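You operate a simulated robot arm through the tools that you are given. There is no shell and no other tool. Be economical: measure what you need, move in short steps, check, and stop when the job is done.

You are at the controls of a simulated two-armed robot. One attempt, no reset.

JOB
Take the lid off the black tin and lay it down on the top of the white bench. Then open the blue drawer, take the blue bowl and put it in the inside of the blue drawer and shut the drawer again. Then open the green drawer. Keep to this order.
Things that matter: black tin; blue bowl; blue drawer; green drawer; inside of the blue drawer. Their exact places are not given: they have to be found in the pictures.

The check looks at the end state, three seconds after you hand in, the way a careful person would. Anything else that was tipped, shoved, dropped, spilled or broken makes it a failure. Lids that push on must go on centred and level and be pressed home; caps that screw on are set level and turned clockwise until they are tight.

ROBOT AND FRAMES
Two 7-joint arms with two-finger parallel grippers on one trunk, on a base that drives. Base frame: it is fixed to the floor where the robot stands at the start and does not move with it; the origin is under the middle of the robot, x ahead of it, y to its left, z up; the surface under the hand at the start is at about z = 880. Lengths are in mm, angles in degrees, forces in N, time in s.
The left shoulder is at the start at [60, 143, 939], the right one opposite. With the tool pointing down near the work surface each hand reaches from about 300 to 720 mm from the robot's upright axis, wherever it stands, measured 20 degrees to its own side. Places, roughly: black tin (8x8x10 cm) [800, -200, 900]; blue drawer [500, 1600, 600]; green drawer [500, 1100, 600]; inside of the blue drawer [700, 1600, 600]. Payload 1.57 kg a hand.
Tool frame (each hand has its own): the origin (TCP) lies between the finger pads and is the grasp point; the fingertips stand 30 mm ahead of it; z points along the fingers, y is the line along which they close. The gripper opens to 110 mm. The fingers are 24 mm wide and 12 mm thick; the gripper's body (48 by 112 mm) begins 78 mm behind the TCP.
Orientation is that of the tool frame in the base frame, as [roll, pitch, yaw] about the fixed x, y, z axes, in that order (R = Rz(yaw) Ry(pitch) Rx(roll)). With the fingers straight down and closing along the base's y, the tool's x points along the base's -x, its y along +y and its z along -z.

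CONTROLS
- The arms move only by the tool jog_arm. It takes "left_deltas", "right_deltas" or both (then of equal length, played together; a hand with none holds still); each is a list of rows, each a list of 7 numbers: the closure, from 0 (fully open) to 1 (shut), then the shift along the base's x, y, z in mm, then the turn, a rotation vector about the base's x, y, z in degrees. In form: [[grip, dx, dy, dz, wx, wy, wz], ...]. A call has 1 to 8 rows; each row shifts and turns the commanded pose from where the row before left it. A row lasts 0.2 s, in which the tool goes at most 50 mm and 8.6 degrees; a call with a longer step from one row to the next is refused whole, and so is a gripper value outside its range. A pose out of reach is approached as far as the arm can. The call stops where the force on the tool passes 40 N (or 10 N more than at its start, if that is more) or the arm is blocked; 0.2 s more then pass. The fingers move at their own pace (about 45 mm/s each) and stop on an object; they squeeze with about 25 N. The grip force told is the motor's: it shows also when the fingers shut on nothing. Time passes only in rows, and 0.2 s behind the last, so rows that do not move let the fingers close. It gives the time, the measured TCP pose, the force on the tool (base axes), the opening and the grip force at its end, in the units of the frame above (readings bear some noise), with the torque about the TCP (base axes, N m) and any sound that the robot's microphone picked up.
- Cameras (640 x 400 px; columns grow to the right, rows downward): "scene" is now at [47.8, 35.9, 1539.6]; the picture's right is [0.50, -0.86, 0.00], its down [-0.67, -0.39, -0.63] and it looks along [0.55, 0.32, -0.77] (base axes); focal length 294 px, centre (320, 200). "left" rides on the left gripper at [70, -16, -141] in its tool frame; the picture's right is [0.23, 0.97, 0.00], its down [-0.86, 0.20, -0.48] and it looks along [-0.47, 0.11, 0.88] (tool axes); focal length 222 px, centre (320, 200). "right" rides on the right gripper at [70, 16, -141] in its tool frame; the picture's right is [-0.23, 0.97, 0.00], its down [-0.86, -0.20, -0.48] and it looks along [-0.47, -0.11, 0.88] (tool axes); focal length 222 px, centre (320, 200).
- capture(camera): a new picture of that camera. It takes no simulated time.
- lift_body(by): slides the trunk up (or, below 0, down) by that many mm; the arms and the scene camera ride with it, the base frame stays. It gives what a move gives, with no picture.
- roll_base(legs): drives the robot by 1 to 6 legs, each [ahead, left, turn to the left] in mm, mm and degrees, along the robot's own axes; the way and the turn of a leg run together, so that a leg with both is an arc; at most 1500 mm and 180 degrees a leg. The arms and the cameras ride along, it lands a little off, and it stops where it bumps. It gives what a move gives.
- turn_head(pan, tilt): turns the head with the scene camera to pan (to the left, within 86 degrees either way) and tilt (down, from -29 to 69), counted from straight ahead of the robot. It gives what a move gives.
- pixel_to_xyz(camera, pixels): for up to 12 pixels [column, row] of the newest picture of that camera ("zoom" is the newest enlarged one), the place [x, y, z] in the base frame of the surface seen there, good to about 2 mm, but the place of the scene camera against the robot may be out by one fixed shift of up to 18 mm in any direction. It takes no simulated time.
- zoom(camera, box): a new picture of the part [left, top, right, bottom] of that camera's present view, enlarged. It takes no simulated time.
- close_job(): hands the job in; it is judged then, once.

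Go step by step. Measure first, check grasps and placings, and put right what went wrong. The budget is 110 turns and 92 pictures, counting those below and the enlarged ones. Unless the task says otherwise, let go and move clear before handing in, and close with one line.

The tools are called after "Request:" by a JSON object that holds its "op" and its "data". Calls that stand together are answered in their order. jog_arm: Moves the arms, as the interface text tells. Its arguments: {"type":"object","properties":{"left_deltas":{"type":"array","items":{"type":"array","items":{"type":"number"}}},"right_deltas":{"type":"array","items":{"type":"array","items":{"type":"number"}}}},"required":[]} The other tools are called the same way: lift_body (by) slides the trunk up or down; roll_base (legs) drives the base; turn_head (pan, tilt) turns the head that bears the scene camera; capture (camera) takes a picture; pixel_to_xyz (camera, pixels) gives the place of the surface under pixels of a picture; zoom (camera, box) takes an enlarged picture of a part of a camera's view; close_job () hands the job in.

At the start:

```text
time: 0.0
left_tool_pos: [287.8, 360.3, 1130.4]
left_orientation: [180.0, -0.1, 180.0]
left_contact_force: [-0.1, 0.4, -0.2]
left_ft_torque: [-0.02, -0.02, -0.02]
left_grip_width: 110.0
left_grasp_force: 0.0
right_tool_pos: [391.3, 16.0, 1131.4]
right_orientation: [179.9, 0.0, -180.0]
right_contact_force: [-0.2, -0.6, -0.3]
right_ft_torque: [0.0, 0.03, 0.01]
right_grip_width: 110.0
right_grasp_force: 0.1
trunk travel left (down, up): [-538.0, 52.0]
robot x, y, heading: [-0.1, -1.7, -0.1]
head pan, tilt: [30.3, 50.8]
```

scene: 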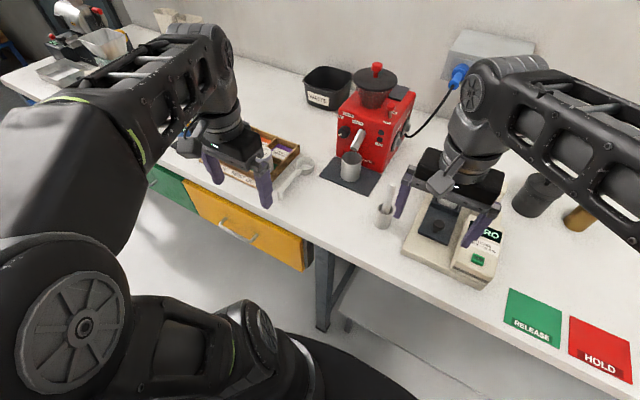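
right: 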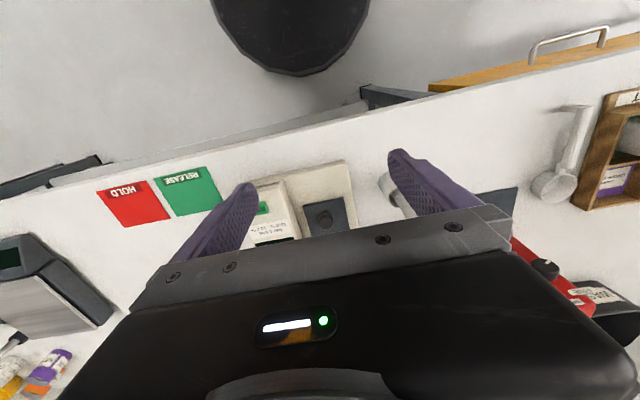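
left: 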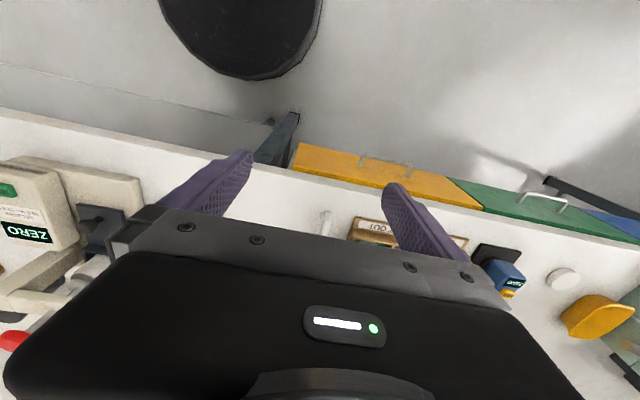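

The pictures show the bench, with yellow, green and blue drawers toward the left and a dark cylinder near (535,195). I'll look to the right for the tin first.

Request:
{"op": "turn_head", "data": {"pan": -10, "tilt": 45}}

Request:
{"op": "capture", "data": {"camera": "scene"}}

```text
time: 1.1
left_tool_pos: [286.9, 362.3, 1131.1]
left_orientation: [-179.9, 0.0, 180.0]
left_contact_force: [-0.1, 1.5, 0.0]
left_ft_torque: [-0.01, 0.0, 0.02]
left_grip_width: 110.2
left_grasp_force: 0.0
right_tool_pos: [389.2, 16.2, 1131.0]
right_orientation: [179.9, 0.2, -179.9]
right_contact_force: [-0.5, -0.1, 0.0]
right_ft_torque: [0.02, 0.0, 0.02]
right_grip_width: 110.5
right_grasp_force: 0.1
trunk travel left (down, up): [-538.0, 52.0]
robot x, y, heading: [-0.2, -1.0, 0.1]
head pan, tilt: [-10.0, 45.0]
```

```text
88 pictures are left
```

scene: 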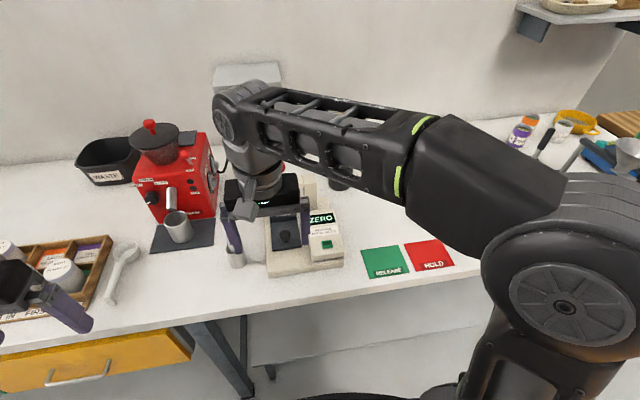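

The right arm hides the tin. I'll swing the right hand to the right and look again.

Request:
{"op": "jog_arm", "data": {"right_deltas": [[0, -10, -45, 0, 0, 0, 0], [0, -10, -45, 0, 0, 0, 0], [0, -10, -45, 0, 0, 0, 0], [0, -10, -45, 0, 0, 0, 0], [0, -10, -45, 0, 0, 0, 0], [0, -10, -45, 0, 0, 0, 0], [0, -10, -45, 0, 0, 0, 0], [0, -10, -45, 0, 0, 0, 0]]}}

Request:
{"op": "capture", "data": {"camera": "scene"}}

```text
time: 2.9
left_tool_pos: [286.8, 360.8, 1130.6]
left_orientation: [180.0, 0.1, 180.0]
left_contact_force: [0.6, -0.4, 0.7]
left_ft_torque: [0.02, -0.01, -0.02]
left_grip_width: 109.6
left_grasp_force: 0.1
right_tool_pos: [312.0, -345.2, 1133.2]
right_orientation: [-180.0, 0.0, -179.8]
right_contact_force: [0.0, -0.2, 0.2]
right_ft_torque: [0.0, -0.01, 0.01]
right_grip_width: 110.3
right_grasp_force: 0.0
trunk travel left (down, up): [-538.0, 52.0]
robot x, y, heading: [-0.3, 0.1, -0.1]
head pan, tilt: [-10.0, 45.0]
```

```text
87 pictures are left
```

scene: 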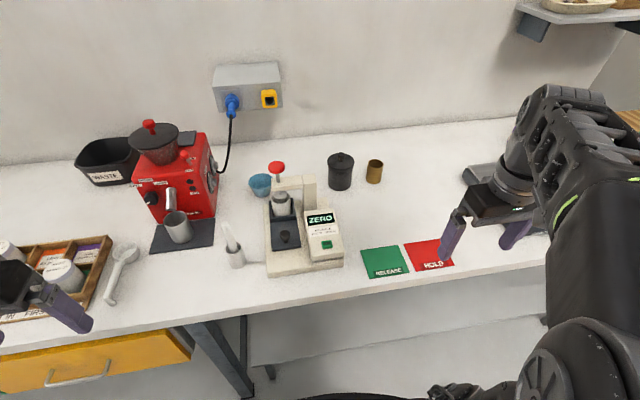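

The black tin is at (340,172) and the blue bowl is a small cup at (260,184). I'll zoom in on both.

Request:
{"op": "zoom", "data": {"camera": "scene", "box": [230, 130, 406, 240]}}

Request:
{"op": "pixel_to_xyz", "data": {"camera": "scene", "pixels": [[340, 155], [340, 162], [340, 180], [328, 162], [352, 162], [260, 181], [260, 193], [250, 180], [271, 180], [375, 170], [420, 210], [277, 167]]}}

```text
3.64 times, centred on (318, 185) of scene
```

zoom: 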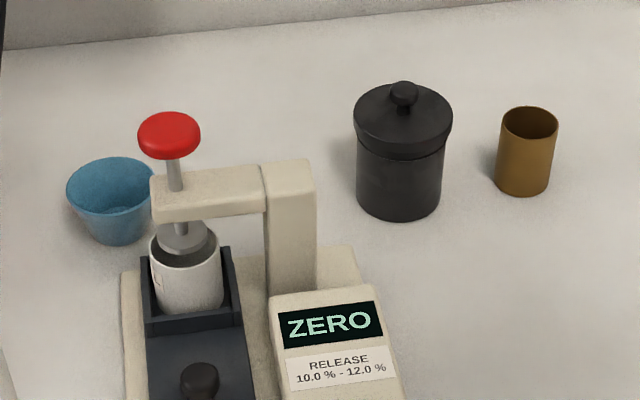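

```text
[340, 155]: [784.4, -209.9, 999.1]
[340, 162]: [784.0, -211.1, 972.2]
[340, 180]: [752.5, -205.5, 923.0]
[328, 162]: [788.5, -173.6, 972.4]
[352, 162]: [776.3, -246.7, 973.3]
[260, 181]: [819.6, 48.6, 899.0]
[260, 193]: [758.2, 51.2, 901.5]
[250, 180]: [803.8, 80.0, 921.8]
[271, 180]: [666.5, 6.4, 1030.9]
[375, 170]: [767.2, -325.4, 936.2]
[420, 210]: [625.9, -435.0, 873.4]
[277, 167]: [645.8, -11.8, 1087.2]
```

Request:
{"op": "pixel_to_xyz", "data": {"camera": "scene", "pixels": [[370, 225], [362, 250], [343, 262], [400, 245], [345, 288], [450, 274], [410, 175], [365, 205], [336, 225], [200, 318], [390, 200], [300, 178]]}}

```text
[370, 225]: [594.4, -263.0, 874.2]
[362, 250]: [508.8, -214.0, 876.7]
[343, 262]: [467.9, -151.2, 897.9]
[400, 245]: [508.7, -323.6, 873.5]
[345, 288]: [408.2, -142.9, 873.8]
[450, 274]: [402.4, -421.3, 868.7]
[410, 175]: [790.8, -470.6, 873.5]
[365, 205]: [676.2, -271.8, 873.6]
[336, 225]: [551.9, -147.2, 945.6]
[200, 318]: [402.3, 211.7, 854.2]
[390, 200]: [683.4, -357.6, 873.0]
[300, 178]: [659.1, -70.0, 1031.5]
```

Bench top is z≈874, front edge x≈403, tin centre about (785,-209), so I need to drive ahead about 130 mm. I'll check the space below the bench first, and look at the drawers.

Request:
{"op": "turn_head", "data": {"pan": 0, "tilt": 69}}

Request:
{"op": "capture", "data": {"camera": "scene"}}

Request:
{"op": "turn_head", "data": {"pan": 70, "tilt": 35}}

Request:
{"op": "capture", "data": {"camera": "scene"}}

```text
time: 3.8
left_tool_pos: [286.2, 361.6, 1130.3]
left_orientation: [-180.0, -0.1, 179.9]
left_contact_force: [-0.6, -0.1, 0.2]
left_ft_torque: [0.0, -0.02, -0.01]
left_grip_width: 110.1
left_grasp_force: 0.1
right_tool_pos: [311.2, -344.1, 1134.3]
right_orientation: [179.9, 0.0, -180.0]
right_contact_force: [0.6, -0.1, -0.1]
right_ft_torque: [-0.01, 0.0, -0.01]
right_grip_width: 109.6
right_grasp_force: 0.0
trunk travel left (down, up): [-538.0, 52.0]
robot x, y, heading: [3.0, 0.9, -0.1]
head pan, tilt: [0.0, 68.8]
```

```text
85 pictures are left
```

scene: 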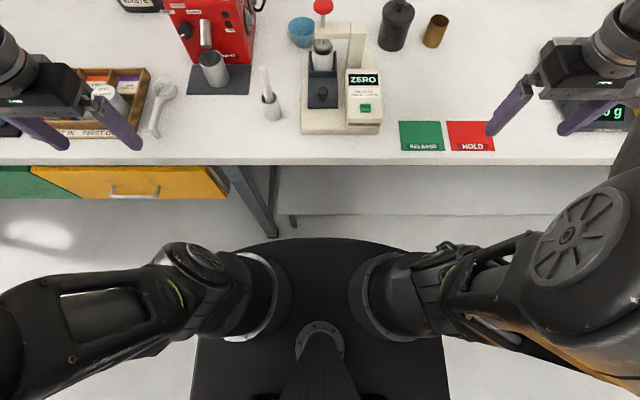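

```text
time: 5.2
left_tool_pos: [287.4, 361.3, 1130.7]
left_orientation: [180.0, 0.0, 180.0]
left_contact_force: [-0.2, 0.4, -0.5]
left_ft_torque: [0.0, -0.01, 0.05]
left_grip_width: 109.8
left_grasp_force: 0.1
right_tool_pos: [311.4, -344.2, 1135.5]
right_orientation: [179.9, 0.0, 179.9]
right_contact_force: [-1.0, 0.0, -0.8]
right_ft_torque: [0.01, -0.02, 0.01]
right_grip_width: 110.0
right_grasp_force: 0.0
trunk travel left (down, up): [-538.0, 52.0]
robot x, y, heading: [0.7, 1.2, -0.2]
head pan, tilt: [70.0, 35.0]
```

```text
84 pictures are left
```

scene: 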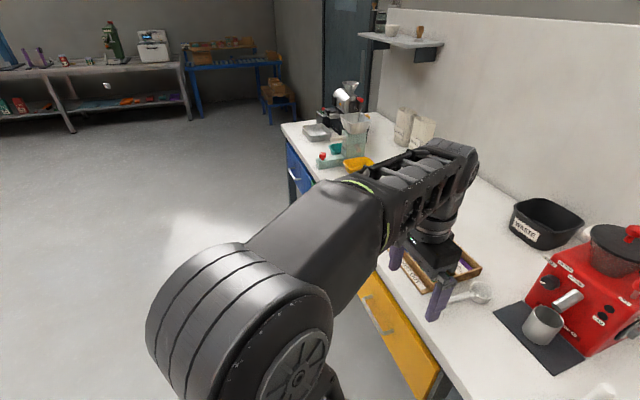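

The way ahead under the bench looks clear: the leg stands at y≈220 and the base front at x≈318. I'll drive ahead 130 and right 50.

Request:
{"op": "roll_base", "data": {"legs": [[130, -50, 0]]}}

Request:
{"op": "turn_head", "data": {"pan": -10, "tilt": 55}}

Request:
{"op": "capture", "data": {"camera": "scene"}}

Request:
{"op": "capture", "data": {"camera": "right"}}

```text
time: 6.5
left_tool_pos: [415.3, 312.4, 1130.4]
left_orientation: [-180.0, 0.0, -179.8]
left_contact_force: [0.0, 0.0, -0.4]
left_ft_torque: [0.01, 0.02, -0.02]
left_grip_width: 110.0
left_grasp_force: 0.1
right_tool_pos: [441.6, -392.1, 1133.7]
right_orientation: [179.9, 0.0, -179.8]
right_contact_force: [0.2, 0.1, -0.1]
right_ft_torque: [0.02, 0.04, -0.01]
right_grip_width: 110.2
right_grasp_force: 0.1
trunk travel left (down, up): [-538.0, 52.0]
robot x, y, heading: [123.7, -48.5, 0.1]
head pan, tilt: [70.0, 35.0]
```

```text
time: 8.0
left_tool_pos: [413.3, 313.1, 1129.7]
left_orientation: [179.9, 0.0, -179.9]
left_contact_force: [0.1, 0.2, -0.2]
left_ft_torque: [0.0, 0.02, -0.01]
left_grip_width: 110.0
left_grasp_force: 0.2
right_tool_pos: [440.4, -391.6, 1135.6]
right_orientation: [179.8, 0.2, -179.8]
right_contact_force: [-0.5, 0.3, 0.9]
right_ft_torque: [-0.02, -0.02, -0.01]
right_grip_width: 110.1
right_grasp_force: 0.0
trunk travel left (down, up): [-538.0, 52.0]
robot x, y, heading: [128.8, -52.7, 0.3]
head pan, tilt: [-10.0, 55.0]
```

```text
83 pictures are left
```

scene: 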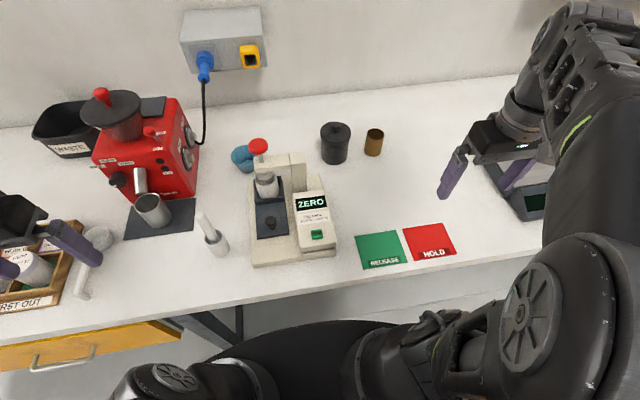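

```text
82 pictures are left
```

right: 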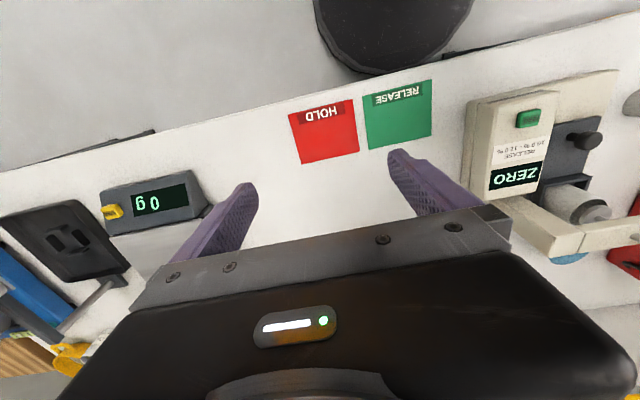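

Base is at (129,-53). Now I move the right hand above the tin at z≈1135, then use its own camera.

Request:
{"op": "jog_arm", "data": {"right_deltas": [[0, 42, 22, 0, 0, 0, 0], [0, 42, 22, 0, 0, 0, 0], [0, 42, 22, 0, 0, 0, 0], [0, 42, 22, 0, 0, 0, 0], [0, 42, 22, 0, 0, 0, 0], [0, 42, 22, 0, 0, 0, 0], [0, 42, 22, 0, 0, 0, 0], [0, 42, 22, 0, 0, 0, 0]]}}

Request:
{"op": "capture", "data": {"camera": "right"}}

```text
time: 9.8
left_tool_pos: [414.3, 313.0, 1130.4]
left_orientation: [180.0, 0.0, -179.9]
left_contact_force: [0.3, -0.9, 0.8]
left_ft_torque: [0.02, 0.0, -0.01]
left_grip_width: 110.1
left_grasp_force: 0.0
right_tool_pos: [590.0, -315.3, 1136.3]
right_orientation: [-180.0, 1.3, -179.7]
right_contact_force: [-0.5, 0.8, -0.1]
right_ft_torque: [0.0, 0.0, -0.01]
right_grip_width: 110.1
right_grasp_force: 0.0
right hand out of reach, approached as far as the arm can: row 4, 5, 6, 7, 8
trunk travel left (down, up): [-538.0, 52.0]
robot x, y, heading: [125.7, -47.5, 0.3]
head pan, tilt: [-10.0, 55.0]
```

```text
81 pictures are left
```

right: 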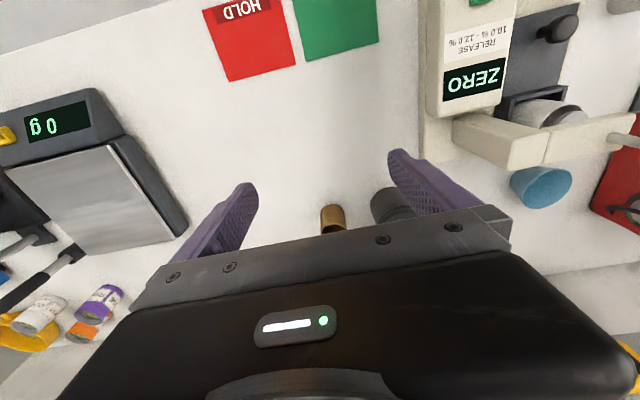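

At this height the reach ends near 590. I'll raise the trunk and lower the hand, which gains reach.

Request:
{"op": "lift_body", "data": {"by": 50}}

Request:
{"op": "jog_arm", "data": {"right_deltas": [[0, 0, 0, -45, 0, 0, 0], [0, 0, 0, -45, 0, 0, 0], [0, 30, 15, 0, 0, 0, 0], [0, 30, 15, 0, 0, 0, 0], [0, 30, 15, 0, 0, 0, 0]]}}

Request:
{"op": "capture", "data": {"camera": "right"}}

```text
time: 10.7
left_tool_pos: [414.0, 314.1, 1180.5]
left_orientation: [180.0, 0.0, -179.9]
left_contact_force: [-0.5, 0.4, 0.2]
left_ft_torque: [0.03, -0.01, 0.02]
left_grip_width: 110.0
left_grasp_force: 0.1
right_tool_pos: [589.9, -314.9, 1186.1]
right_orientation: [180.0, 1.3, -179.6]
right_contact_force: [0.1, 0.0, 0.2]
right_ft_torque: [0.01, -0.02, -0.03]
right_grip_width: 110.1
right_grasp_force: 0.1
trunk travel left (down, up): [-588.0, 2.0]
robot x, y, heading: [127.1, -48.4, 0.2]
head pan, tilt: [-10.0, 55.0]
```

```text
time: 11.9
left_tool_pos: [415.1, 314.2, 1181.3]
left_orientation: [179.9, 0.1, -180.0]
left_contact_force: [0.3, 0.0, -0.9]
left_ft_torque: [-0.01, 0.02, 0.0]
left_grip_width: 110.1
left_grasp_force: 0.0
right_tool_pos: [680.5, -269.2, 1096.3]
right_orientation: [-179.9, 1.4, -179.7]
right_contact_force: [0.9, -0.8, -0.9]
right_ft_torque: [0.0, 0.01, 0.01]
right_grip_width: 110.0
right_grasp_force: 0.1
trunk travel left (down, up): [-588.0, 2.0]
robot x, y, heading: [130.4, -48.5, 0.3]
head pan, tilt: [-10.0, 55.0]
```

```text
80 pictures are left
```

right: 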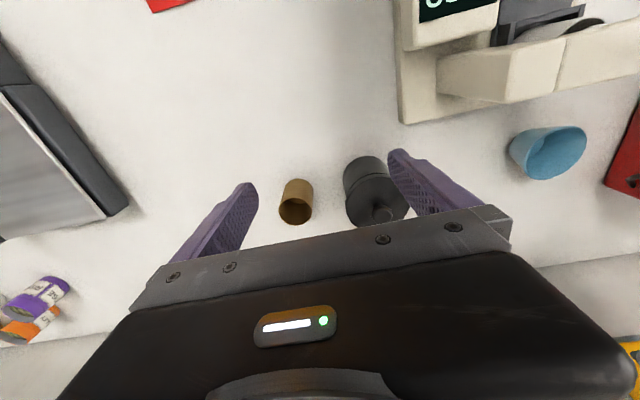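

The tin is in view at (380,195). I'll measure it with this unbiased camera.

Request:
{"op": "pixel_to_xyz", "data": {"camera": "right", "pixels": [[383, 213], [350, 205], [352, 218], [375, 197], [366, 160], [296, 210], [300, 100], [290, 182], [375, 208]]}}

Request:
{"op": "zoom", "data": {"camera": "right", "box": [270, 130, 430, 230]}}

```text
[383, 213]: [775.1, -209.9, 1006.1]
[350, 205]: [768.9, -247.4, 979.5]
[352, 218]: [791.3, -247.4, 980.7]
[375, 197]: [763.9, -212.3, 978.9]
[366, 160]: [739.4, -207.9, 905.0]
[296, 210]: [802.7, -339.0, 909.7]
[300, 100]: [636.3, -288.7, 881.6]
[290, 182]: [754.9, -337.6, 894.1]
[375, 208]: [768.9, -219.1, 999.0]
```

```text
4.00 times, centred on (350, 180) of right
```

zoom: 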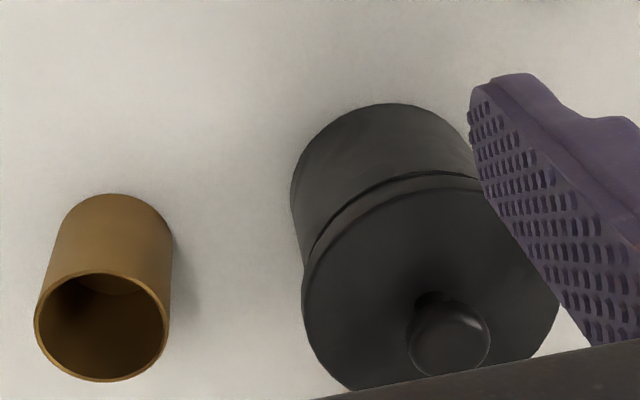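

Knob is near (778,-209), top ≈1008; lid top ≈980; bench ≈881.6. I move over it at z≈1060, correcting the small tilt.

Request:
{"op": "jog_arm", "data": {"right_deltas": [[0, 33, 20, -9, 0, 0, 0], [0, 33, 20, -9, 0, 0, 0], [0, 32, 20, -9, 0, 0, 0], [0, 0, 0, -9, 0, 0, 0]]}}

Request:
{"op": "capture", "data": {"camera": "right"}}

```text
time: 12.9
left_tool_pos: [413.4, 313.1, 1181.5]
left_orientation: [-179.9, 0.0, -180.0]
left_contact_force: [0.0, 0.1, -0.2]
left_ft_torque: [0.03, -0.01, 0.03]
left_grip_width: 110.0
left_grasp_force: 0.0
right_tool_pos: [777.3, -210.3, 1060.9]
right_orientation: [179.9, 1.4, -179.6]
right_contact_force: [-0.8, 0.4, 0.5]
right_ft_torque: [0.0, -0.05, 0.01]
right_grip_width: 109.8
right_grasp_force: 0.1
trunk travel left (down, up): [-588.0, 2.0]
robot x, y, heading: [127.2, -46.9, -0.1]
head pan, tilt: [-10.0, 55.0]
```

```text
78 pictures are left
```

right: 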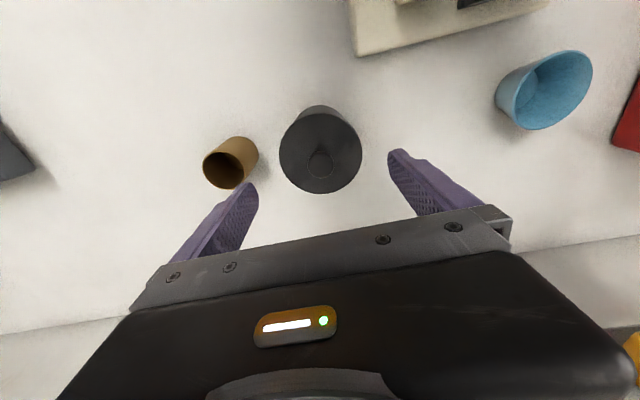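

Request:
{"op": "pixel_to_xyz", "data": {"camera": "right", "pixels": [[320, 161], [283, 153], [358, 150], [320, 190], [318, 122], [553, 54], [533, 128], [497, 100], [590, 75], [545, 95], [525, 75], [500, 30]]}}

```text
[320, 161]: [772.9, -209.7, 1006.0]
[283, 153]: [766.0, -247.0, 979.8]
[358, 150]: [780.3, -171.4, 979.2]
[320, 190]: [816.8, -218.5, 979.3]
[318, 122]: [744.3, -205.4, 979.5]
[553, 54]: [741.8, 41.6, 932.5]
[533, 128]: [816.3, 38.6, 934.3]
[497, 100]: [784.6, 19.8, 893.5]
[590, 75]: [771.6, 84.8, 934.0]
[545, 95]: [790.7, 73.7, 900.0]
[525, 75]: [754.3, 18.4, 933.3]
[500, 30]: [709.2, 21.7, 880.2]
```

Knob centre is at about (774,-210); the bowl centre at (779,47), rim z 934, radius 38. I descend to the knob and close.

Request:
{"op": "jog_arm", "data": {"right_deltas": [[0, -3, 0, -16, 0, 1.4, 0], [0, 0, 0, -16, 0, 0, 0], [0, 0, 0, -14, 0, 0, 0]]}}

Request:
{"op": "jog_arm", "data": {"right_deltas": [[1, 0, 0, 0, 0, 0, 0], [1, 0, 0, 0, 0, 0, 0], [1, 0, 0, 0, 0, 0, 0], [1, 0, 0, 0, 0, 0, 0], [1, 0, 0, 0, 0, 0, 0], [1, 0, 0, 0, 0, 0, 0], [1, 0, 0, 0, 0, 0, 0]]}}

Request:
{"op": "capture", "data": {"camera": "right"}}

```text
time: 13.7
left_tool_pos: [413.7, 313.9, 1180.5]
left_orientation: [180.0, 0.0, -179.9]
left_contact_force: [0.3, -0.1, 0.1]
left_ft_torque: [0.02, -0.01, -0.01]
left_grip_width: 110.1
left_grasp_force: 0.0
right_tool_pos: [775.7, -211.7, 1014.6]
right_orientation: [-180.0, 0.0, -179.7]
right_contact_force: [-0.1, 0.3, 0.2]
right_ft_torque: [0.01, 0.01, 0.0]
right_grip_width: 110.1
right_grasp_force: 0.1
trunk travel left (down, up): [-588.0, 2.0]
robot x, y, heading: [132.2, -49.2, -0.0]
head pan, tilt: [-10.0, 55.0]
```

```text
time: 15.3
left_tool_pos: [414.2, 312.5, 1181.5]
left_orientation: [-180.0, 0.0, -179.8]
left_contact_force: [1.3, -0.6, -0.3]
left_ft_torque: [0.0, -0.02, 0.0]
left_grip_width: 110.3
left_grasp_force: 0.0
right_tool_pos: [775.5, -210.4, 1015.5]
right_orientation: [179.9, 0.0, -179.7]
right_contact_force: [0.6, -0.3, 1.0]
right_ft_torque: [0.0, 0.0, -0.01]
right_grip_width: 24.2
right_grasp_force: 25.1
trunk travel left (down, up): [-588.0, 2.0]
robot x, y, heading: [128.3, -48.3, 0.1]
head pan, tilt: [-10.0, 55.0]
```

```text
77 pictures are left
```

right: 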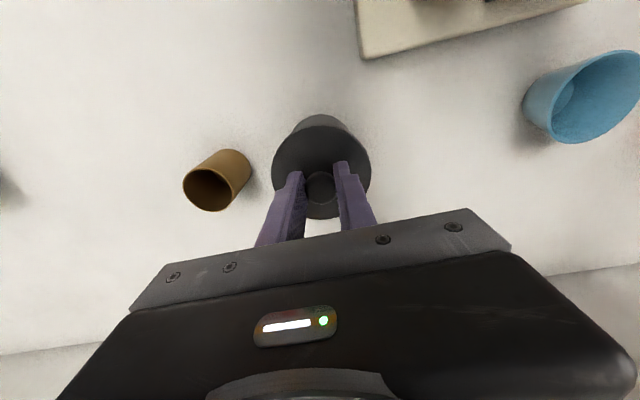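

The knob is held at 24 mm with 25 N. I lift straight up slowly.

Request:
{"op": "jog_arm", "data": {"right_deltas": [[1, 0, 0, 4, 0, 0, 0], [1, 0, 0, 6, 0, 0, 0], [1, 0, 0, 10, 0, 0, 0], [1, 0, 0, 15, 0, 0, 0], [1, 0, 0, 20, 0, 0, 0]]}}

Request:
{"op": "capture", "data": {"camera": "right"}}

```text
time: 16.5
left_tool_pos: [414.2, 313.5, 1181.6]
left_orientation: [180.0, 0.0, -179.9]
left_contact_force: [-0.1, -0.2, 0.0]
left_ft_torque: [0.0, -0.04, 0.02]
left_grip_width: 110.0
left_grasp_force: 0.0
right_tool_pos: [775.2, -210.8, 1059.3]
right_orientation: [-179.9, 0.0, -179.8]
right_contact_force: [-0.3, 0.3, -0.8]
right_ft_torque: [0.03, 0.01, 0.03]
right_grip_width: 23.9
right_grasp_force: 25.2
right hand out of reach, approached as far as the arm can: row 5
trunk travel left (down, up): [-588.0, 2.0]
robot x, y, heading: [128.7, -47.1, 0.1]
head pan, tilt: [-10.0, 55.0]
```

```text
76 pictures are left
```

right: 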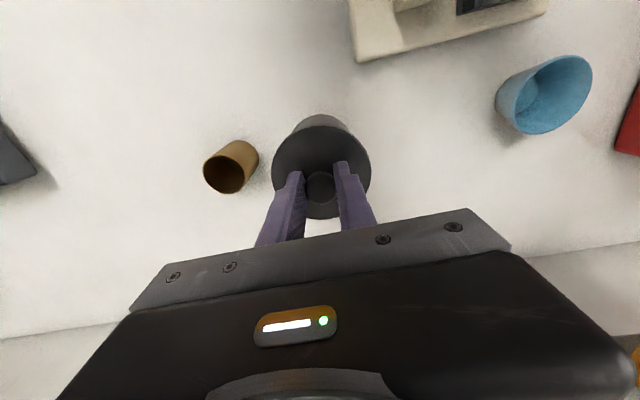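

The lid rose 44 mm with the hand; I must check whether the tin came along.

Request:
{"op": "zoom", "data": {"camera": "scene", "box": [230, 80, 430, 205]}}

```text
3.20 times, centred on (330, 142) of scene
```

zoom: 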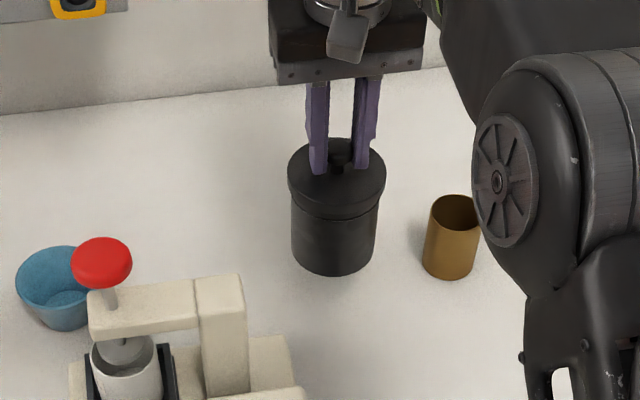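

Request:
{"op": "pixel_to_xyz", "data": {"camera": "zoom", "pixels": [[335, 268], [335, 230], [335, 207], [335, 290], [300, 180], [296, 225]]}}

```text
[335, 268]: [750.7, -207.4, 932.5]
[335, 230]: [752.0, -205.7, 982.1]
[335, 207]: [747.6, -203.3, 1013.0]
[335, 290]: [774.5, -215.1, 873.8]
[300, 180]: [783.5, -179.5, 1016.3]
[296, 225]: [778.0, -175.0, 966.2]
```

The tin came up with its lid (bottom now ≈930), so the lid is a push fit and the left hand must hold the body. I'll bring the tin back toward the robot and up, passing right of the press.

Request:
{"op": "jog_arm", "data": {"right_deltas": [[1, -10, -25, 0, 0, 0, 0], [1, -40, -5, 5, 0, 0, 0], [1, -40, 0, 15, 0, 0, 0], [1, -42, 0, 20, 0, 0, 0], [1, -42, 0, 22, 0, 0, 0], [1, -42, 0, 22, 0, 0, 0], [1, -42, 0, 25, 0, 0, 0], [1, -42, 5, 25, 0, 0, 0]]}}

Request:
{"op": "jog_arm", "data": {"right_deltas": [[1, 0, 20, 15, 0, 0, 0], [1, 0, 30, 5, 0, 0, 0], [1, 0, 30, 0, 0, 0, 0]]}}

Request:
{"op": "capture", "data": {"camera": "scene"}}

```text
time: 18.3
left_tool_pos: [410.3, 317.1, 1179.1]
left_orientation: [-179.8, 0.2, -179.8]
left_contact_force: [-1.6, 1.1, -0.5]
left_ft_torque: [-0.14, -0.12, 0.03]
left_grip_width: 109.9
left_grasp_force: 0.0
right_tool_pos: [477.2, -226.5, 1181.7]
right_orientation: [-179.8, 0.5, -178.8]
right_contact_force: [1.5, -7.6, -4.8]
right_ft_torque: [0.66, 0.25, -0.02]
right_grip_width: 24.3
right_grasp_force: 24.5
right hand out of reach, approached as far as the arm can: row 8
trunk travel left (down, up): [-588.0, 2.0]
robot x, y, heading: [126.5, -48.7, 0.2]
head pan, tilt: [-10.0, 55.0]
```

```text
time: 19.1
left_tool_pos: [414.4, 314.8, 1180.3]
left_orientation: [180.0, 0.0, -179.9]
left_contact_force: [0.4, 0.6, -0.1]
left_ft_torque: [0.01, -0.05, -0.01]
left_grip_width: 110.2
left_grasp_force: 0.0
right_tool_pos: [488.0, -152.9, 1187.4]
right_orientation: [-179.9, 0.0, -179.7]
right_contact_force: [-0.7, -0.1, -0.5]
right_ft_torque: [0.0, -0.02, -0.01]
right_grip_width: 24.2
right_grasp_force: 25.2
right hand out of reach, approached as far as the arm can: row 1
trunk travel left (down, up): [-588.0, 2.0]
robot x, y, heading: [125.6, -48.1, 0.2]
head pan, tilt: [-10.0, 55.0]
```

```text
74 pictures are left
```

scene: 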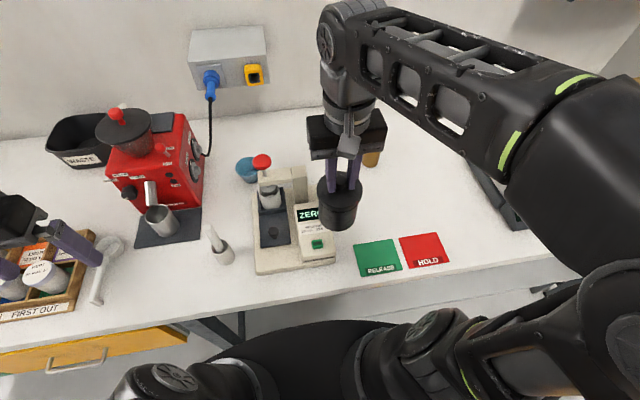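

The tin hangs at (488,-153), bottom ≈1054. Now I turn the left hand to yaw +90 while it stays at y≈310.

Request:
{"op": "jog_arm", "data": {"left_deltas": [[0, 9, 0, -5, 0, 0, 8.5], [0, 9, 0, -5, 0, 0, 8.5], [0, 9, 0, -5, 0, 0, 8.5], [0, 9, 0, -5, 0, 0, 8.5], [0, 9, 0, -5, 0, 0, 8.5], [0, 9, 0, -5, 0, 0, 8.5], [0, 9, 0, -5, 0, 0, 8.5], [0, 9, 0, -5, 0, 0, 8.5]]}}

Request:
{"op": "jog_arm", "data": {"left_deltas": [[0, 0, 0, -5, 0, 0, 8.5], [0, 0, 0, -5, 0, 0, 8.5], [0, 0, 0, -5, 0, 0, 5], [0, 0, 0, -5, -8.5, 0, 0], [0, 0, 0, -5, -8.5, 0, 0], [0, 0, 0, -5, -8.5, 0, 0], [0, 0, 0, -5, -8.5, 0, 0], [0, 0, 0, -5, -8.5, 0, 0]]}}

```text
time: 20.9
left_tool_pos: [486.2, 313.4, 1141.0]
left_orientation: [179.9, 0.0, -111.7]
left_contact_force: [-0.4, 0.3, 0.5]
left_ft_torque: [0.01, -0.01, -0.01]
left_grip_width: 110.2
left_grasp_force: 0.0
right_tool_pos: [487.8, -155.1, 1188.2]
right_orientation: [180.0, 0.0, -179.7]
right_contact_force: [0.4, 0.2, -0.9]
right_ft_torque: [0.02, 0.02, 0.0]
right_grip_width: 24.3
right_grasp_force: 24.8
trunk travel left (down, up): [-588.0, 2.0]
robot x, y, heading: [125.7, -46.3, 0.0]
head pan, tilt: [-10.0, 55.0]
```

```text
time: 22.7
left_tool_pos: [493.1, 298.2, 1058.9]
left_orientation: [-179.7, -32.8, -89.8]
left_contact_force: [0.9, -0.9, -0.4]
left_ft_torque: [-0.01, 0.03, -0.04]
left_grip_width: 109.9
left_grasp_force: 0.1
left hand out of reach, approached as far as the arm can: row 7, 8
right_tool_pos: [490.2, -153.8, 1186.8]
right_orientation: [-180.0, -0.2, -179.7]
right_contact_force: [-0.3, 0.1, -0.3]
right_ft_torque: [-0.04, 0.03, 0.04]
right_grip_width: 24.2
right_grasp_force: 25.4
trunk travel left (down, up): [-588.0, 2.0]
robot x, y, heading: [124.8, -48.2, -0.1]
head pan, tilt: [-10.0, 55.0]
```

Tilt stalled at 33°. I'll bring the hand nearer the tin (still clear of it) and higher, then tilt on.

Request:
{"op": "jog_arm", "data": {"left_deltas": [[0, 0, -40, 20, 0, 0, 0], [0, 0, -40, 20, 0, 0, 0], [0, 0, -40, 20, 0, 0, 0], [0, 0, -10, 0, -8, 0, 0], [0, 0, -10, 0, -8, 0, 0], [0, 0, 0, 0, -8, 0, 0], [0, 0, 0, 0, -8, 0, 0], [0, 0, 0, 0, -8, 0, 0]]}}

Request:
{"op": "capture", "data": {"camera": "scene"}}

```text
time: 24.5
left_tool_pos: [492.2, 166.8, 1137.1]
left_orientation: [-171.6, -64.6, -95.4]
left_contact_force: [0.0, 0.3, -1.2]
left_ft_torque: [-0.06, 0.0, -0.01]
left_grip_width: 109.8
left_grasp_force: 0.2
left hand out of reach, approached as far as the arm can: row 6, 7, 8
right_tool_pos: [488.6, -153.1, 1187.6]
right_orientation: [-179.9, 0.0, -179.7]
right_contact_force: [0.0, 0.3, -1.0]
right_ft_torque: [-0.01, 0.06, 0.0]
right_grip_width: 24.2
right_grasp_force: 24.6
trunk travel left (down, up): [-588.0, 2.0]
robot x, y, heading: [123.7, -51.2, 0.1]
head pan, tilt: [-10.0, 55.0]
```

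```text
73 pictures are left
```

scene: 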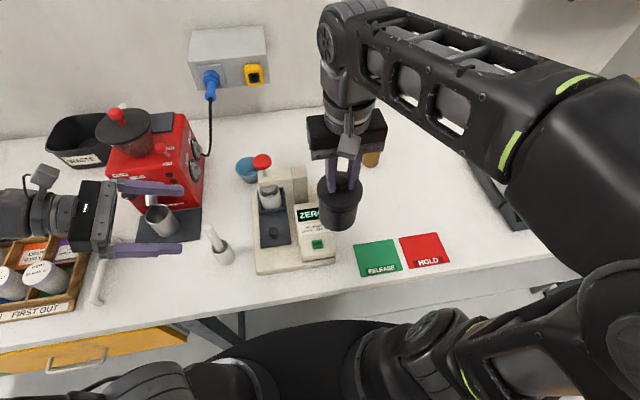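

The left hand now points at the tin, 65° tilted. I move closer and finish tilting.

Request:
{"op": "jog_arm", "data": {"left_deltas": [[0, 0, -40, 0, 0, 0, 0], [0, 0, -40, 0, 0, 0, 0], [0, 0, -30, 0, -8, 0, 0], [0, 0, 0, 0, -8, 0, 0], [0, 0, 0, 0, -8, 0, 0]]}}

Request:
{"op": "capture", "data": {"camera": "left"}}

Request:
{"op": "capture", "data": {"camera": "scene"}}

```text
time: 25.7
left_tool_pos: [490.5, 53.5, 1127.4]
left_orientation: [-171.8, -79.3, -95.6]
left_contact_force: [-0.2, 0.7, 0.1]
left_ft_torque: [-0.01, 0.02, -0.01]
left_grip_width: 110.1
left_grasp_force: 0.1
left hand out of reach, approached as far as the arm can: row 4, 5
right_tool_pos: [487.8, -154.9, 1187.1]
right_orientation: [180.0, -0.2, -179.7]
right_contact_force: [0.0, -0.6, -0.4]
right_ft_torque: [0.03, 0.0, 0.0]
right_grip_width: 24.2
right_grasp_force: 25.2
trunk travel left (down, up): [-588.0, 2.0]
robot x, y, heading: [129.9, -50.7, 0.1]
head pan, tilt: [-10.0, 55.0]
```

```text
72 pictures are left
```

left: 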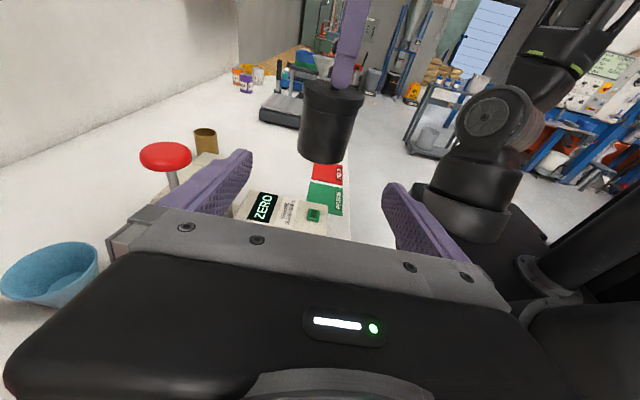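

```text
71 pictures are left
```

scene: 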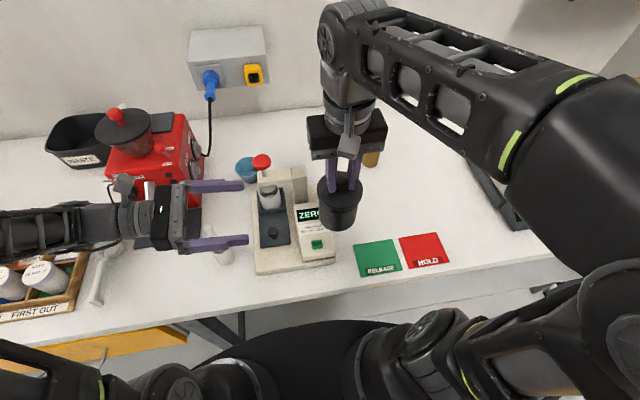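

Request:
{"op": "pixel_to_xyz", "data": {"camera": "left", "pixels": [[325, 160], [325, 130], [328, 108], [328, 98], [303, 125], [350, 125]]}}

```text
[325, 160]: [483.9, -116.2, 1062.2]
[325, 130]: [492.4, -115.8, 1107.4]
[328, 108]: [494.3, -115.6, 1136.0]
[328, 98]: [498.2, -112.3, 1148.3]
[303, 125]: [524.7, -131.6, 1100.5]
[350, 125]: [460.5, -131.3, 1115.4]
```

The body spans z≈1058–1138 around (488,-154), radius ≈37. I lower the left hand to z≈1092 and slide it around the body.

Request:
{"op": "jog_arm", "data": {"left_deltas": [[0, -1, -20, -35, 0, 0, 0], [0, -1, -40, 0, 0, 0, 0], [0, 0, -40, 0, 0, 0, 0], [0, 0, -40, 0, 0, 0, 0], [0, 0, -35, 0, 0, 0, 0], [0, 0, -31, 0, 0, 0, 0]]}}

Request:
{"op": "capture", "data": {"camera": "left"}}

```text
time: 27.1
left_tool_pos: [489.4, -154.7, 1092.5]
left_orientation: [-171.8, -79.1, -95.5]
left_contact_force: [1.2, -0.9, -0.6]
left_ft_torque: [0.0, -0.02, 0.01]
left_grip_width: 110.0
left_grasp_force: 0.0
right_tool_pos: [488.8, -156.1, 1187.7]
right_orientation: [-180.0, 0.0, -179.7]
right_contact_force: [-0.2, -0.1, -1.2]
right_ft_torque: [0.03, 0.01, -0.01]
right_grip_width: 24.2
right_grasp_force: 25.3
trunk travel left (down, up): [-588.0, 2.0]
robot x, y, heading: [129.4, -47.8, 0.1]
head pan, tilt: [-10.0, 55.0]
```

```text
70 pictures are left
```

left: 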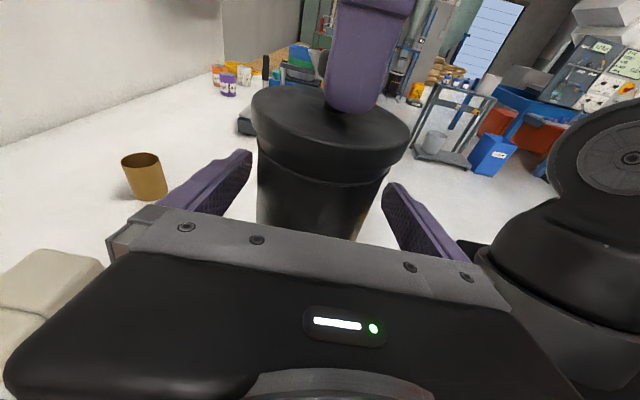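

The tin is centred between the left fingers below the lid's skirt. I close the left gripper.

Request:
{"op": "jog_arm", "data": {"left_deltas": [[1, 0, 0, 0, 0, 0, 0], [1, 0, 0, 0, 0, 0, 0], [1, 0, 0, 0, 0, 0, 0], [1, 0, 0, 0, 0, 0, 0], [1, 0, 0, 0, 0, 0, 0]], "right_deltas": [[1, 0, 0, 0, 0, 0, 0], [1, 0, 0, 0, 0, 0, 0], [1, 0, 0, 0, 0, 0, 0], [1, 0, 0, 0, 0, 0, 0], [1, 0, 0, 0, 0, 0, 0]]}}

Request:
{"op": "jog_arm", "data": {"left_deltas": [[1, 0, 0, 0, 0, 0, 0], [1, 0, 0, 0, 0, 0, 0], [1, 0, 0, 0, 0, 0, 0], [1, 0, 0, 0, 0, 0, 0]], "right_deltas": [[1, 0, 0, 3, 0, 0, 0], [1, 0, 0, 4, 0, 0, 0], [1, 0, 0, 4, 0, 0, 0], [1, 0, 0, 5, 0, 0, 0]]}}

Request:
{"op": "capture", "data": {"camera": "left"}}

```text
time: 28.3
left_tool_pos: [490.9, -154.0, 1093.4]
left_orientation: [-171.8, -79.2, -95.5]
left_contact_force: [4.0, -1.6, -0.6]
left_ft_torque: [0.03, 0.2, 0.01]
left_grip_width: 78.4
left_grasp_force: 24.9
right_tool_pos: [487.8, -155.0, 1188.5]
right_orientation: [-179.9, -0.1, -179.7]
right_contact_force: [-4.9, 1.4, -0.4]
right_ft_torque: [0.07, 0.2, -0.05]
right_grip_width: 24.2
right_grasp_force: 24.9
trunk travel left (down, up): [-588.0, 2.0]
robot x, y, heading: [126.2, -47.0, 0.0]
head pan, tilt: [-10.0, 55.0]
heard: snap
```

```text
time: 29.3
left_tool_pos: [490.1, -152.8, 1092.9]
left_orientation: [-171.8, -79.2, -95.5]
left_contact_force: [6.7, -0.8, 0.8]
left_ft_torque: [0.01, 0.35, 0.06]
left_grip_width: 78.4
left_grasp_force: 25.2
right_tool_pos: [487.8, -154.9, 1187.6]
right_orientation: [179.9, 0.0, -179.7]
right_contact_force: [-6.8, 1.0, -1.3]
right_ft_torque: [0.03, 0.28, -0.01]
right_grip_width: 24.1
right_grasp_force: 24.8
right hand out of reach, approached as far as the arm can: row 1, 2, 3, 4
trunk travel left (down, up): [-588.0, 2.0]
robot x, y, heading: [129.6, -47.8, -0.2]
head pan, tilt: [-10.0, 55.0]
```

```text
69 pictures are left
```

left: 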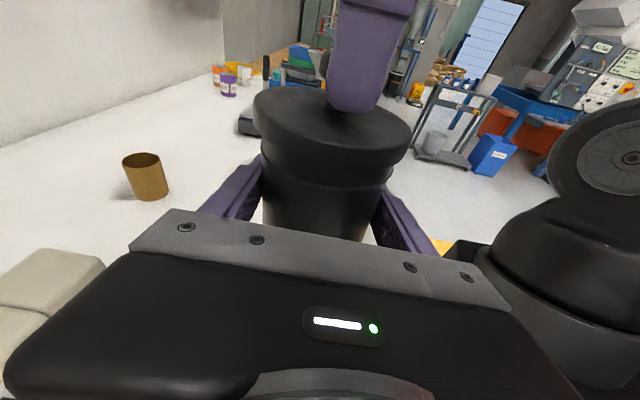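

A snap was heard, perhaps the lid letting go. The right hand is at its upper limit here, so I lower the left hand with the tin instead.

Request:
{"op": "jog_arm", "data": {"left_deltas": [[1, 0, 0, -4, 0, 0, 0], [1, 0, 0, -8, 0, 0, 0], [1, 0, 0, -12, 0, 0, 0], [1, 0, 0, -16, 0, 0, 0]], "right_deltas": [[1, 0, 0, 0, 0, 0, 0], [1, 0, 0, 0, 0, 0, 0], [1, 0, 0, 0, 0, 0, 0], [1, 0, 0, 0, 0, 0, 0]]}}

Request:
{"op": "capture", "data": {"camera": "left"}}

```text
time: 30.3
left_tool_pos: [488.9, -152.6, 1053.8]
left_orientation: [-171.6, -79.2, -95.6]
left_contact_force: [0.3, -0.1, -1.3]
left_ft_torque: [-0.01, 0.0, 0.0]
left_grip_width: 75.7
left_grasp_force: 24.8
right_tool_pos: [488.1, -155.9, 1188.1]
right_orientation: [179.9, -0.1, -179.6]
right_contact_force: [-0.4, 0.0, 0.1]
right_ft_torque: [-0.01, -0.03, 0.0]
right_grip_width: 24.1
right_grasp_force: 25.0
trunk travel left (down, up): [-588.0, 2.0]
robot x, y, heading: [127.4, -50.5, 0.3]
head pan, tilt: [-10.0, 55.0]
```

```text
68 pictures are left
```

left: 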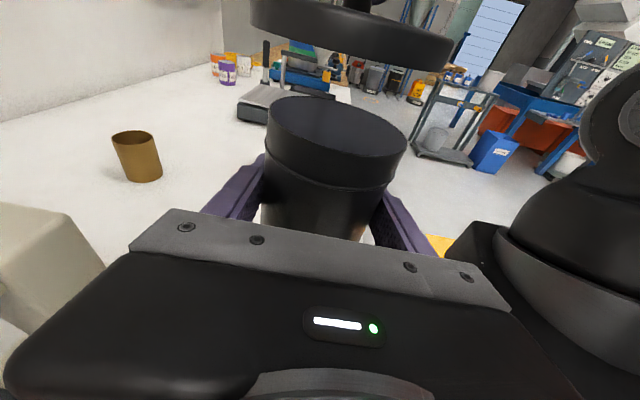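

The lid is off and the tin stays in the left hand. I measure the lid's thickness before placing it.

Request:
{"op": "pixel_to_xyz", "data": {"camera": "left", "pixels": [[345, 35], [345, 62], [345, 68], [330, 105], [320, 160], [325, 180], [325, 200]]}}

Request:
{"op": "jog_arm", "data": {"right_deltas": [[1, 0, -40, 0, 0, 0, 0], [1, 0, -40, 0, 0, 0, 0], [1, 5, -40, -10, 0, 0, 0], [1, 40, -20, -20, 0, 0, 0], [1, 40, -5, -25, 0, 0, 0], [1, 40, 0, -25, 0, 0, 0], [1, 40, 0, -25, 0, 0, 0], [1, 12, 0, -25, 0, 0, 0]]}}

Request:
{"op": "capture", "data": {"camera": "right"}}

```text
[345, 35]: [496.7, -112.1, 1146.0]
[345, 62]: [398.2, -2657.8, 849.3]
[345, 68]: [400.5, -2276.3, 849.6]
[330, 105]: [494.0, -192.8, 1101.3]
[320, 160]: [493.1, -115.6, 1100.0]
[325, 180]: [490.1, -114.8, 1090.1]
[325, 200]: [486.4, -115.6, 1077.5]
```

```text
time: 32.1
left_tool_pos: [489.3, -153.0, 1052.6]
left_orientation: [-171.8, -79.1, -95.6]
left_contact_force: [0.0, 0.7, -0.6]
left_ft_torque: [0.0, 0.02, 0.02]
left_grip_width: 75.7
left_grasp_force: 24.8
right_tool_pos: [664.1, -301.3, 1054.4]
right_orientation: [-179.9, 0.0, -179.7]
right_contact_force: [0.5, -0.8, 0.1]
right_ft_torque: [-0.02, -0.05, -0.01]
right_grip_width: 24.2
right_grasp_force: 24.9
trunk travel left (down, up): [-588.0, 2.0]
robot x, y, heading: [128.5, -47.8, -0.0]
head pan, tilt: [-10.0, 55.0]
```

```text
67 pictures are left
```

right: 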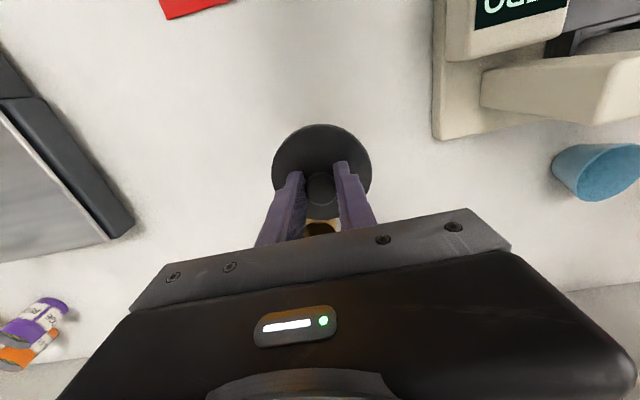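

The spot at (664,-301) is free. I lower the lid to just above the bench, then creep to contact.

Request:
{"op": "jog_arm", "data": {"right_deltas": [[1, 0, 0, -40, 0, 0, 0], [1, 0, 0, -40, 0, 0, 0], [1, 0, 0, -24, 0, 0, 0], [1, 0, 0, -6, 0, 0, 0], [1, 0, 0, -4, 0, 0, 0], [1, 0, 0, -3, 0, 0, 0]]}}

Request:
{"op": "zoom", "data": {"camera": "scene", "box": [300, 120, 460, 240]}}

```text
time: 33.5
left_tool_pos: [489.3, -152.6, 1052.0]
left_orientation: [-171.8, -79.2, -95.7]
left_contact_force: [0.5, -0.1, -0.5]
left_ft_torque: [-0.01, -0.03, 0.02]
left_grip_width: 75.6
left_grasp_force: 24.7
right_tool_pos: [665.5, -299.4, 939.7]
right_orientation: [179.9, 0.1, -179.8]
right_contact_force: [0.6, -0.3, 0.2]
right_ft_torque: [-0.02, 0.01, 0.02]
right_grip_width: 24.1
right_grasp_force: 24.8
trunk travel left (down, up): [-588.0, 2.0]
robot x, y, heading: [127.9, -48.2, 0.0]
head pan, tilt: [-10.0, 55.0]
```

```text
3.33 times, centred on (380, 180) of scene
```

zoom: 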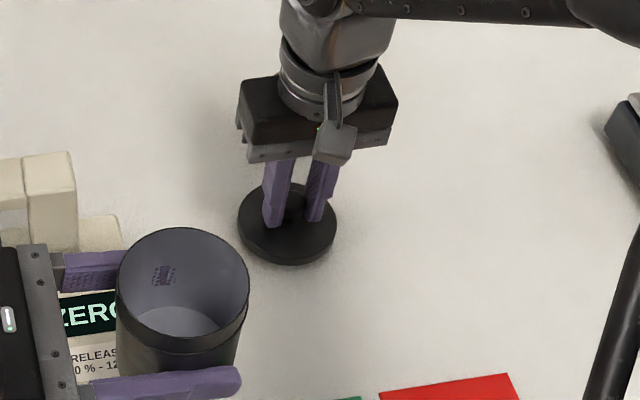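

The lid is just above the bench. I creep down until contact.

Request:
{"op": "jog_arm", "data": {"right_deltas": [[1, 0, 0, -3, 0, 0, 0], [1, 0, 0, -3, 0, 0, 0], [1, 0, 0, -2, 0, 0, 0], [1, 0, 0, -2, 0, 0, 0]]}}

```text
time: 34.5
left_tool_pos: [488.6, -153.7, 1053.5]
left_orientation: [-171.8, -79.2, -95.6]
left_contact_force: [-0.5, -0.4, 0.0]
left_ft_torque: [0.02, 0.0, -0.01]
left_grip_width: 75.6
left_grasp_force: 25.3
right_tool_pos: [664.7, -299.3, 931.9]
right_orientation: [-180.0, 0.0, -179.8]
right_contact_force: [-1.1, -0.3, -0.2]
right_ft_torque: [0.01, -0.03, -0.01]
right_grip_width: 24.1
right_grasp_force: 24.6
trunk travel left (down, up): [-588.0, 2.0]
robot x, y, heading: [129.9, -46.6, 0.1]
head pan, tilt: [-10.0, 55.0]
```

Request:
{"op": "jog_arm", "data": {"right_deltas": [[1, 0, 0, -2, 0, 0, 0], [1, 0, 0, -2, 0, 0, 0], [1, 0, 0, -2, 0, 0, 0]]}}

Request:
{"op": "zoom", "data": {"camera": "scene", "box": [340, 140, 440, 215]}}

```text
time: 35.3
left_tool_pos: [488.8, -152.6, 1053.6]
left_orientation: [-171.5, -79.2, -95.8]
left_contact_force: [0.0, -0.2, -1.5]
left_ft_torque: [0.01, 0.02, 0.01]
left_grip_width: 75.6
left_grasp_force: 24.8
right_tool_pos: [665.1, -299.4, 926.9]
right_orientation: [180.0, 0.1, -179.7]
right_contact_force: [-1.3, 0.2, 11.0]
right_ft_torque: [-0.03, 0.04, -0.01]
right_grip_width: 24.1
right_grasp_force: 24.4
trunk travel left (down, up): [-588.0, 2.0]
robot x, y, heading: [127.5, -49.3, 0.1]
head pan, tilt: [-10.0, 55.0]
```

```text
5.33 times, centred on (390, 178) of scene
```

zoom: 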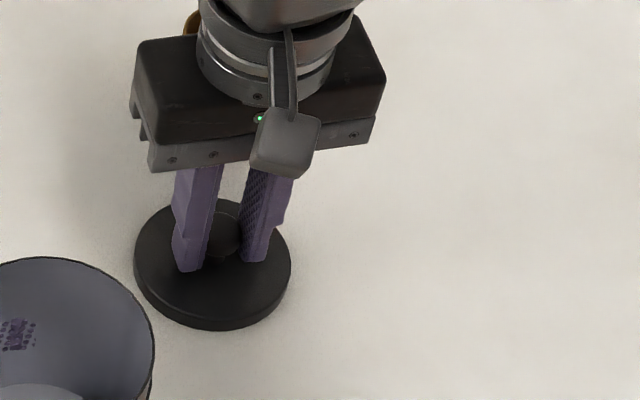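

Contact at 11 N; the lid rests flat. I release and lift.

Request:
{"op": "jog_arm", "data": {"right_deltas": [[0.5, 0, 0, 1, 0, 0, 0], [0, 0, 0, 0, 0, 0, 0], [0, 0, 0, 0, 0, 0, 0], [0, 0, 0, 0, 0, 0, 0], [0, 0, 0, 40, 0, 0, 0], [0, 0, 0, 45, 0, 0, 0], [0, 0, 0, 45, 0, 0, 0], [0, 0, 0, 45, 0, 0, 0]]}}

Request:
{"op": "jog_arm", "data": {"right_deltas": [[0, -40, 0, 20, 0, 0, 0], [0, -40, 0, 20, 0, 0, 0], [0, -40, 20, 10, 0, 0, 0], [0, -40, 40, 0, 0, 0, 0], [0, -16, 45, 0, 0, 0, 0], [0, 0, 41, 0, 0, 0, 0]]}}

Request:
{"op": "capture", "data": {"camera": "right"}}

Request:
{"op": "capture", "data": {"camera": "scene"}}

```text
time: 37.1
left_tool_pos: [489.0, -152.7, 1052.7]
left_orientation: [-171.7, -79.2, -95.7]
left_contact_force: [-0.4, -0.1, -1.1]
left_ft_torque: [0.0, 0.0, 0.02]
left_grip_width: 75.8
left_grasp_force: 24.8
right_tool_pos: [666.2, -300.1, 1100.4]
right_orientation: [-180.0, -0.1, -179.6]
right_contact_force: [-0.3, 0.5, -0.9]
right_ft_torque: [-0.03, -0.01, 0.01]
right_grip_width: 110.0
right_grasp_force: 0.0
trunk travel left (down, up): [-588.0, 2.0]
robot x, y, heading: [127.4, -42.7, -0.0]
head pan, tilt: [-10.0, 55.0]
```

```text
refused: row 4 steps farther than a row can; nothing moved
```

```text
64 pictures are left
```

right: 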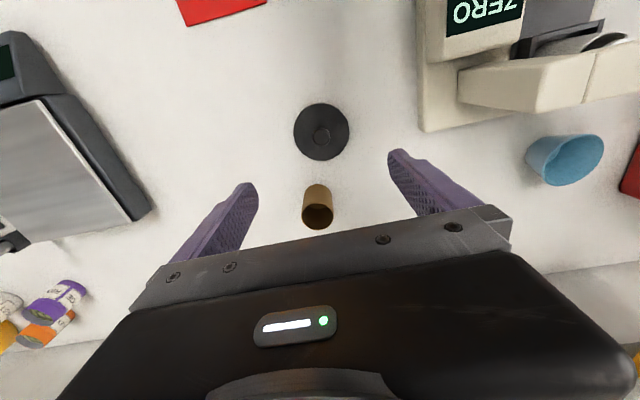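

```text
63 pictures are left
```

scene: 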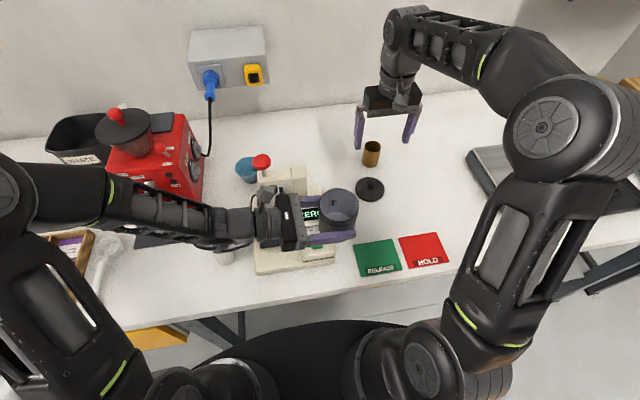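

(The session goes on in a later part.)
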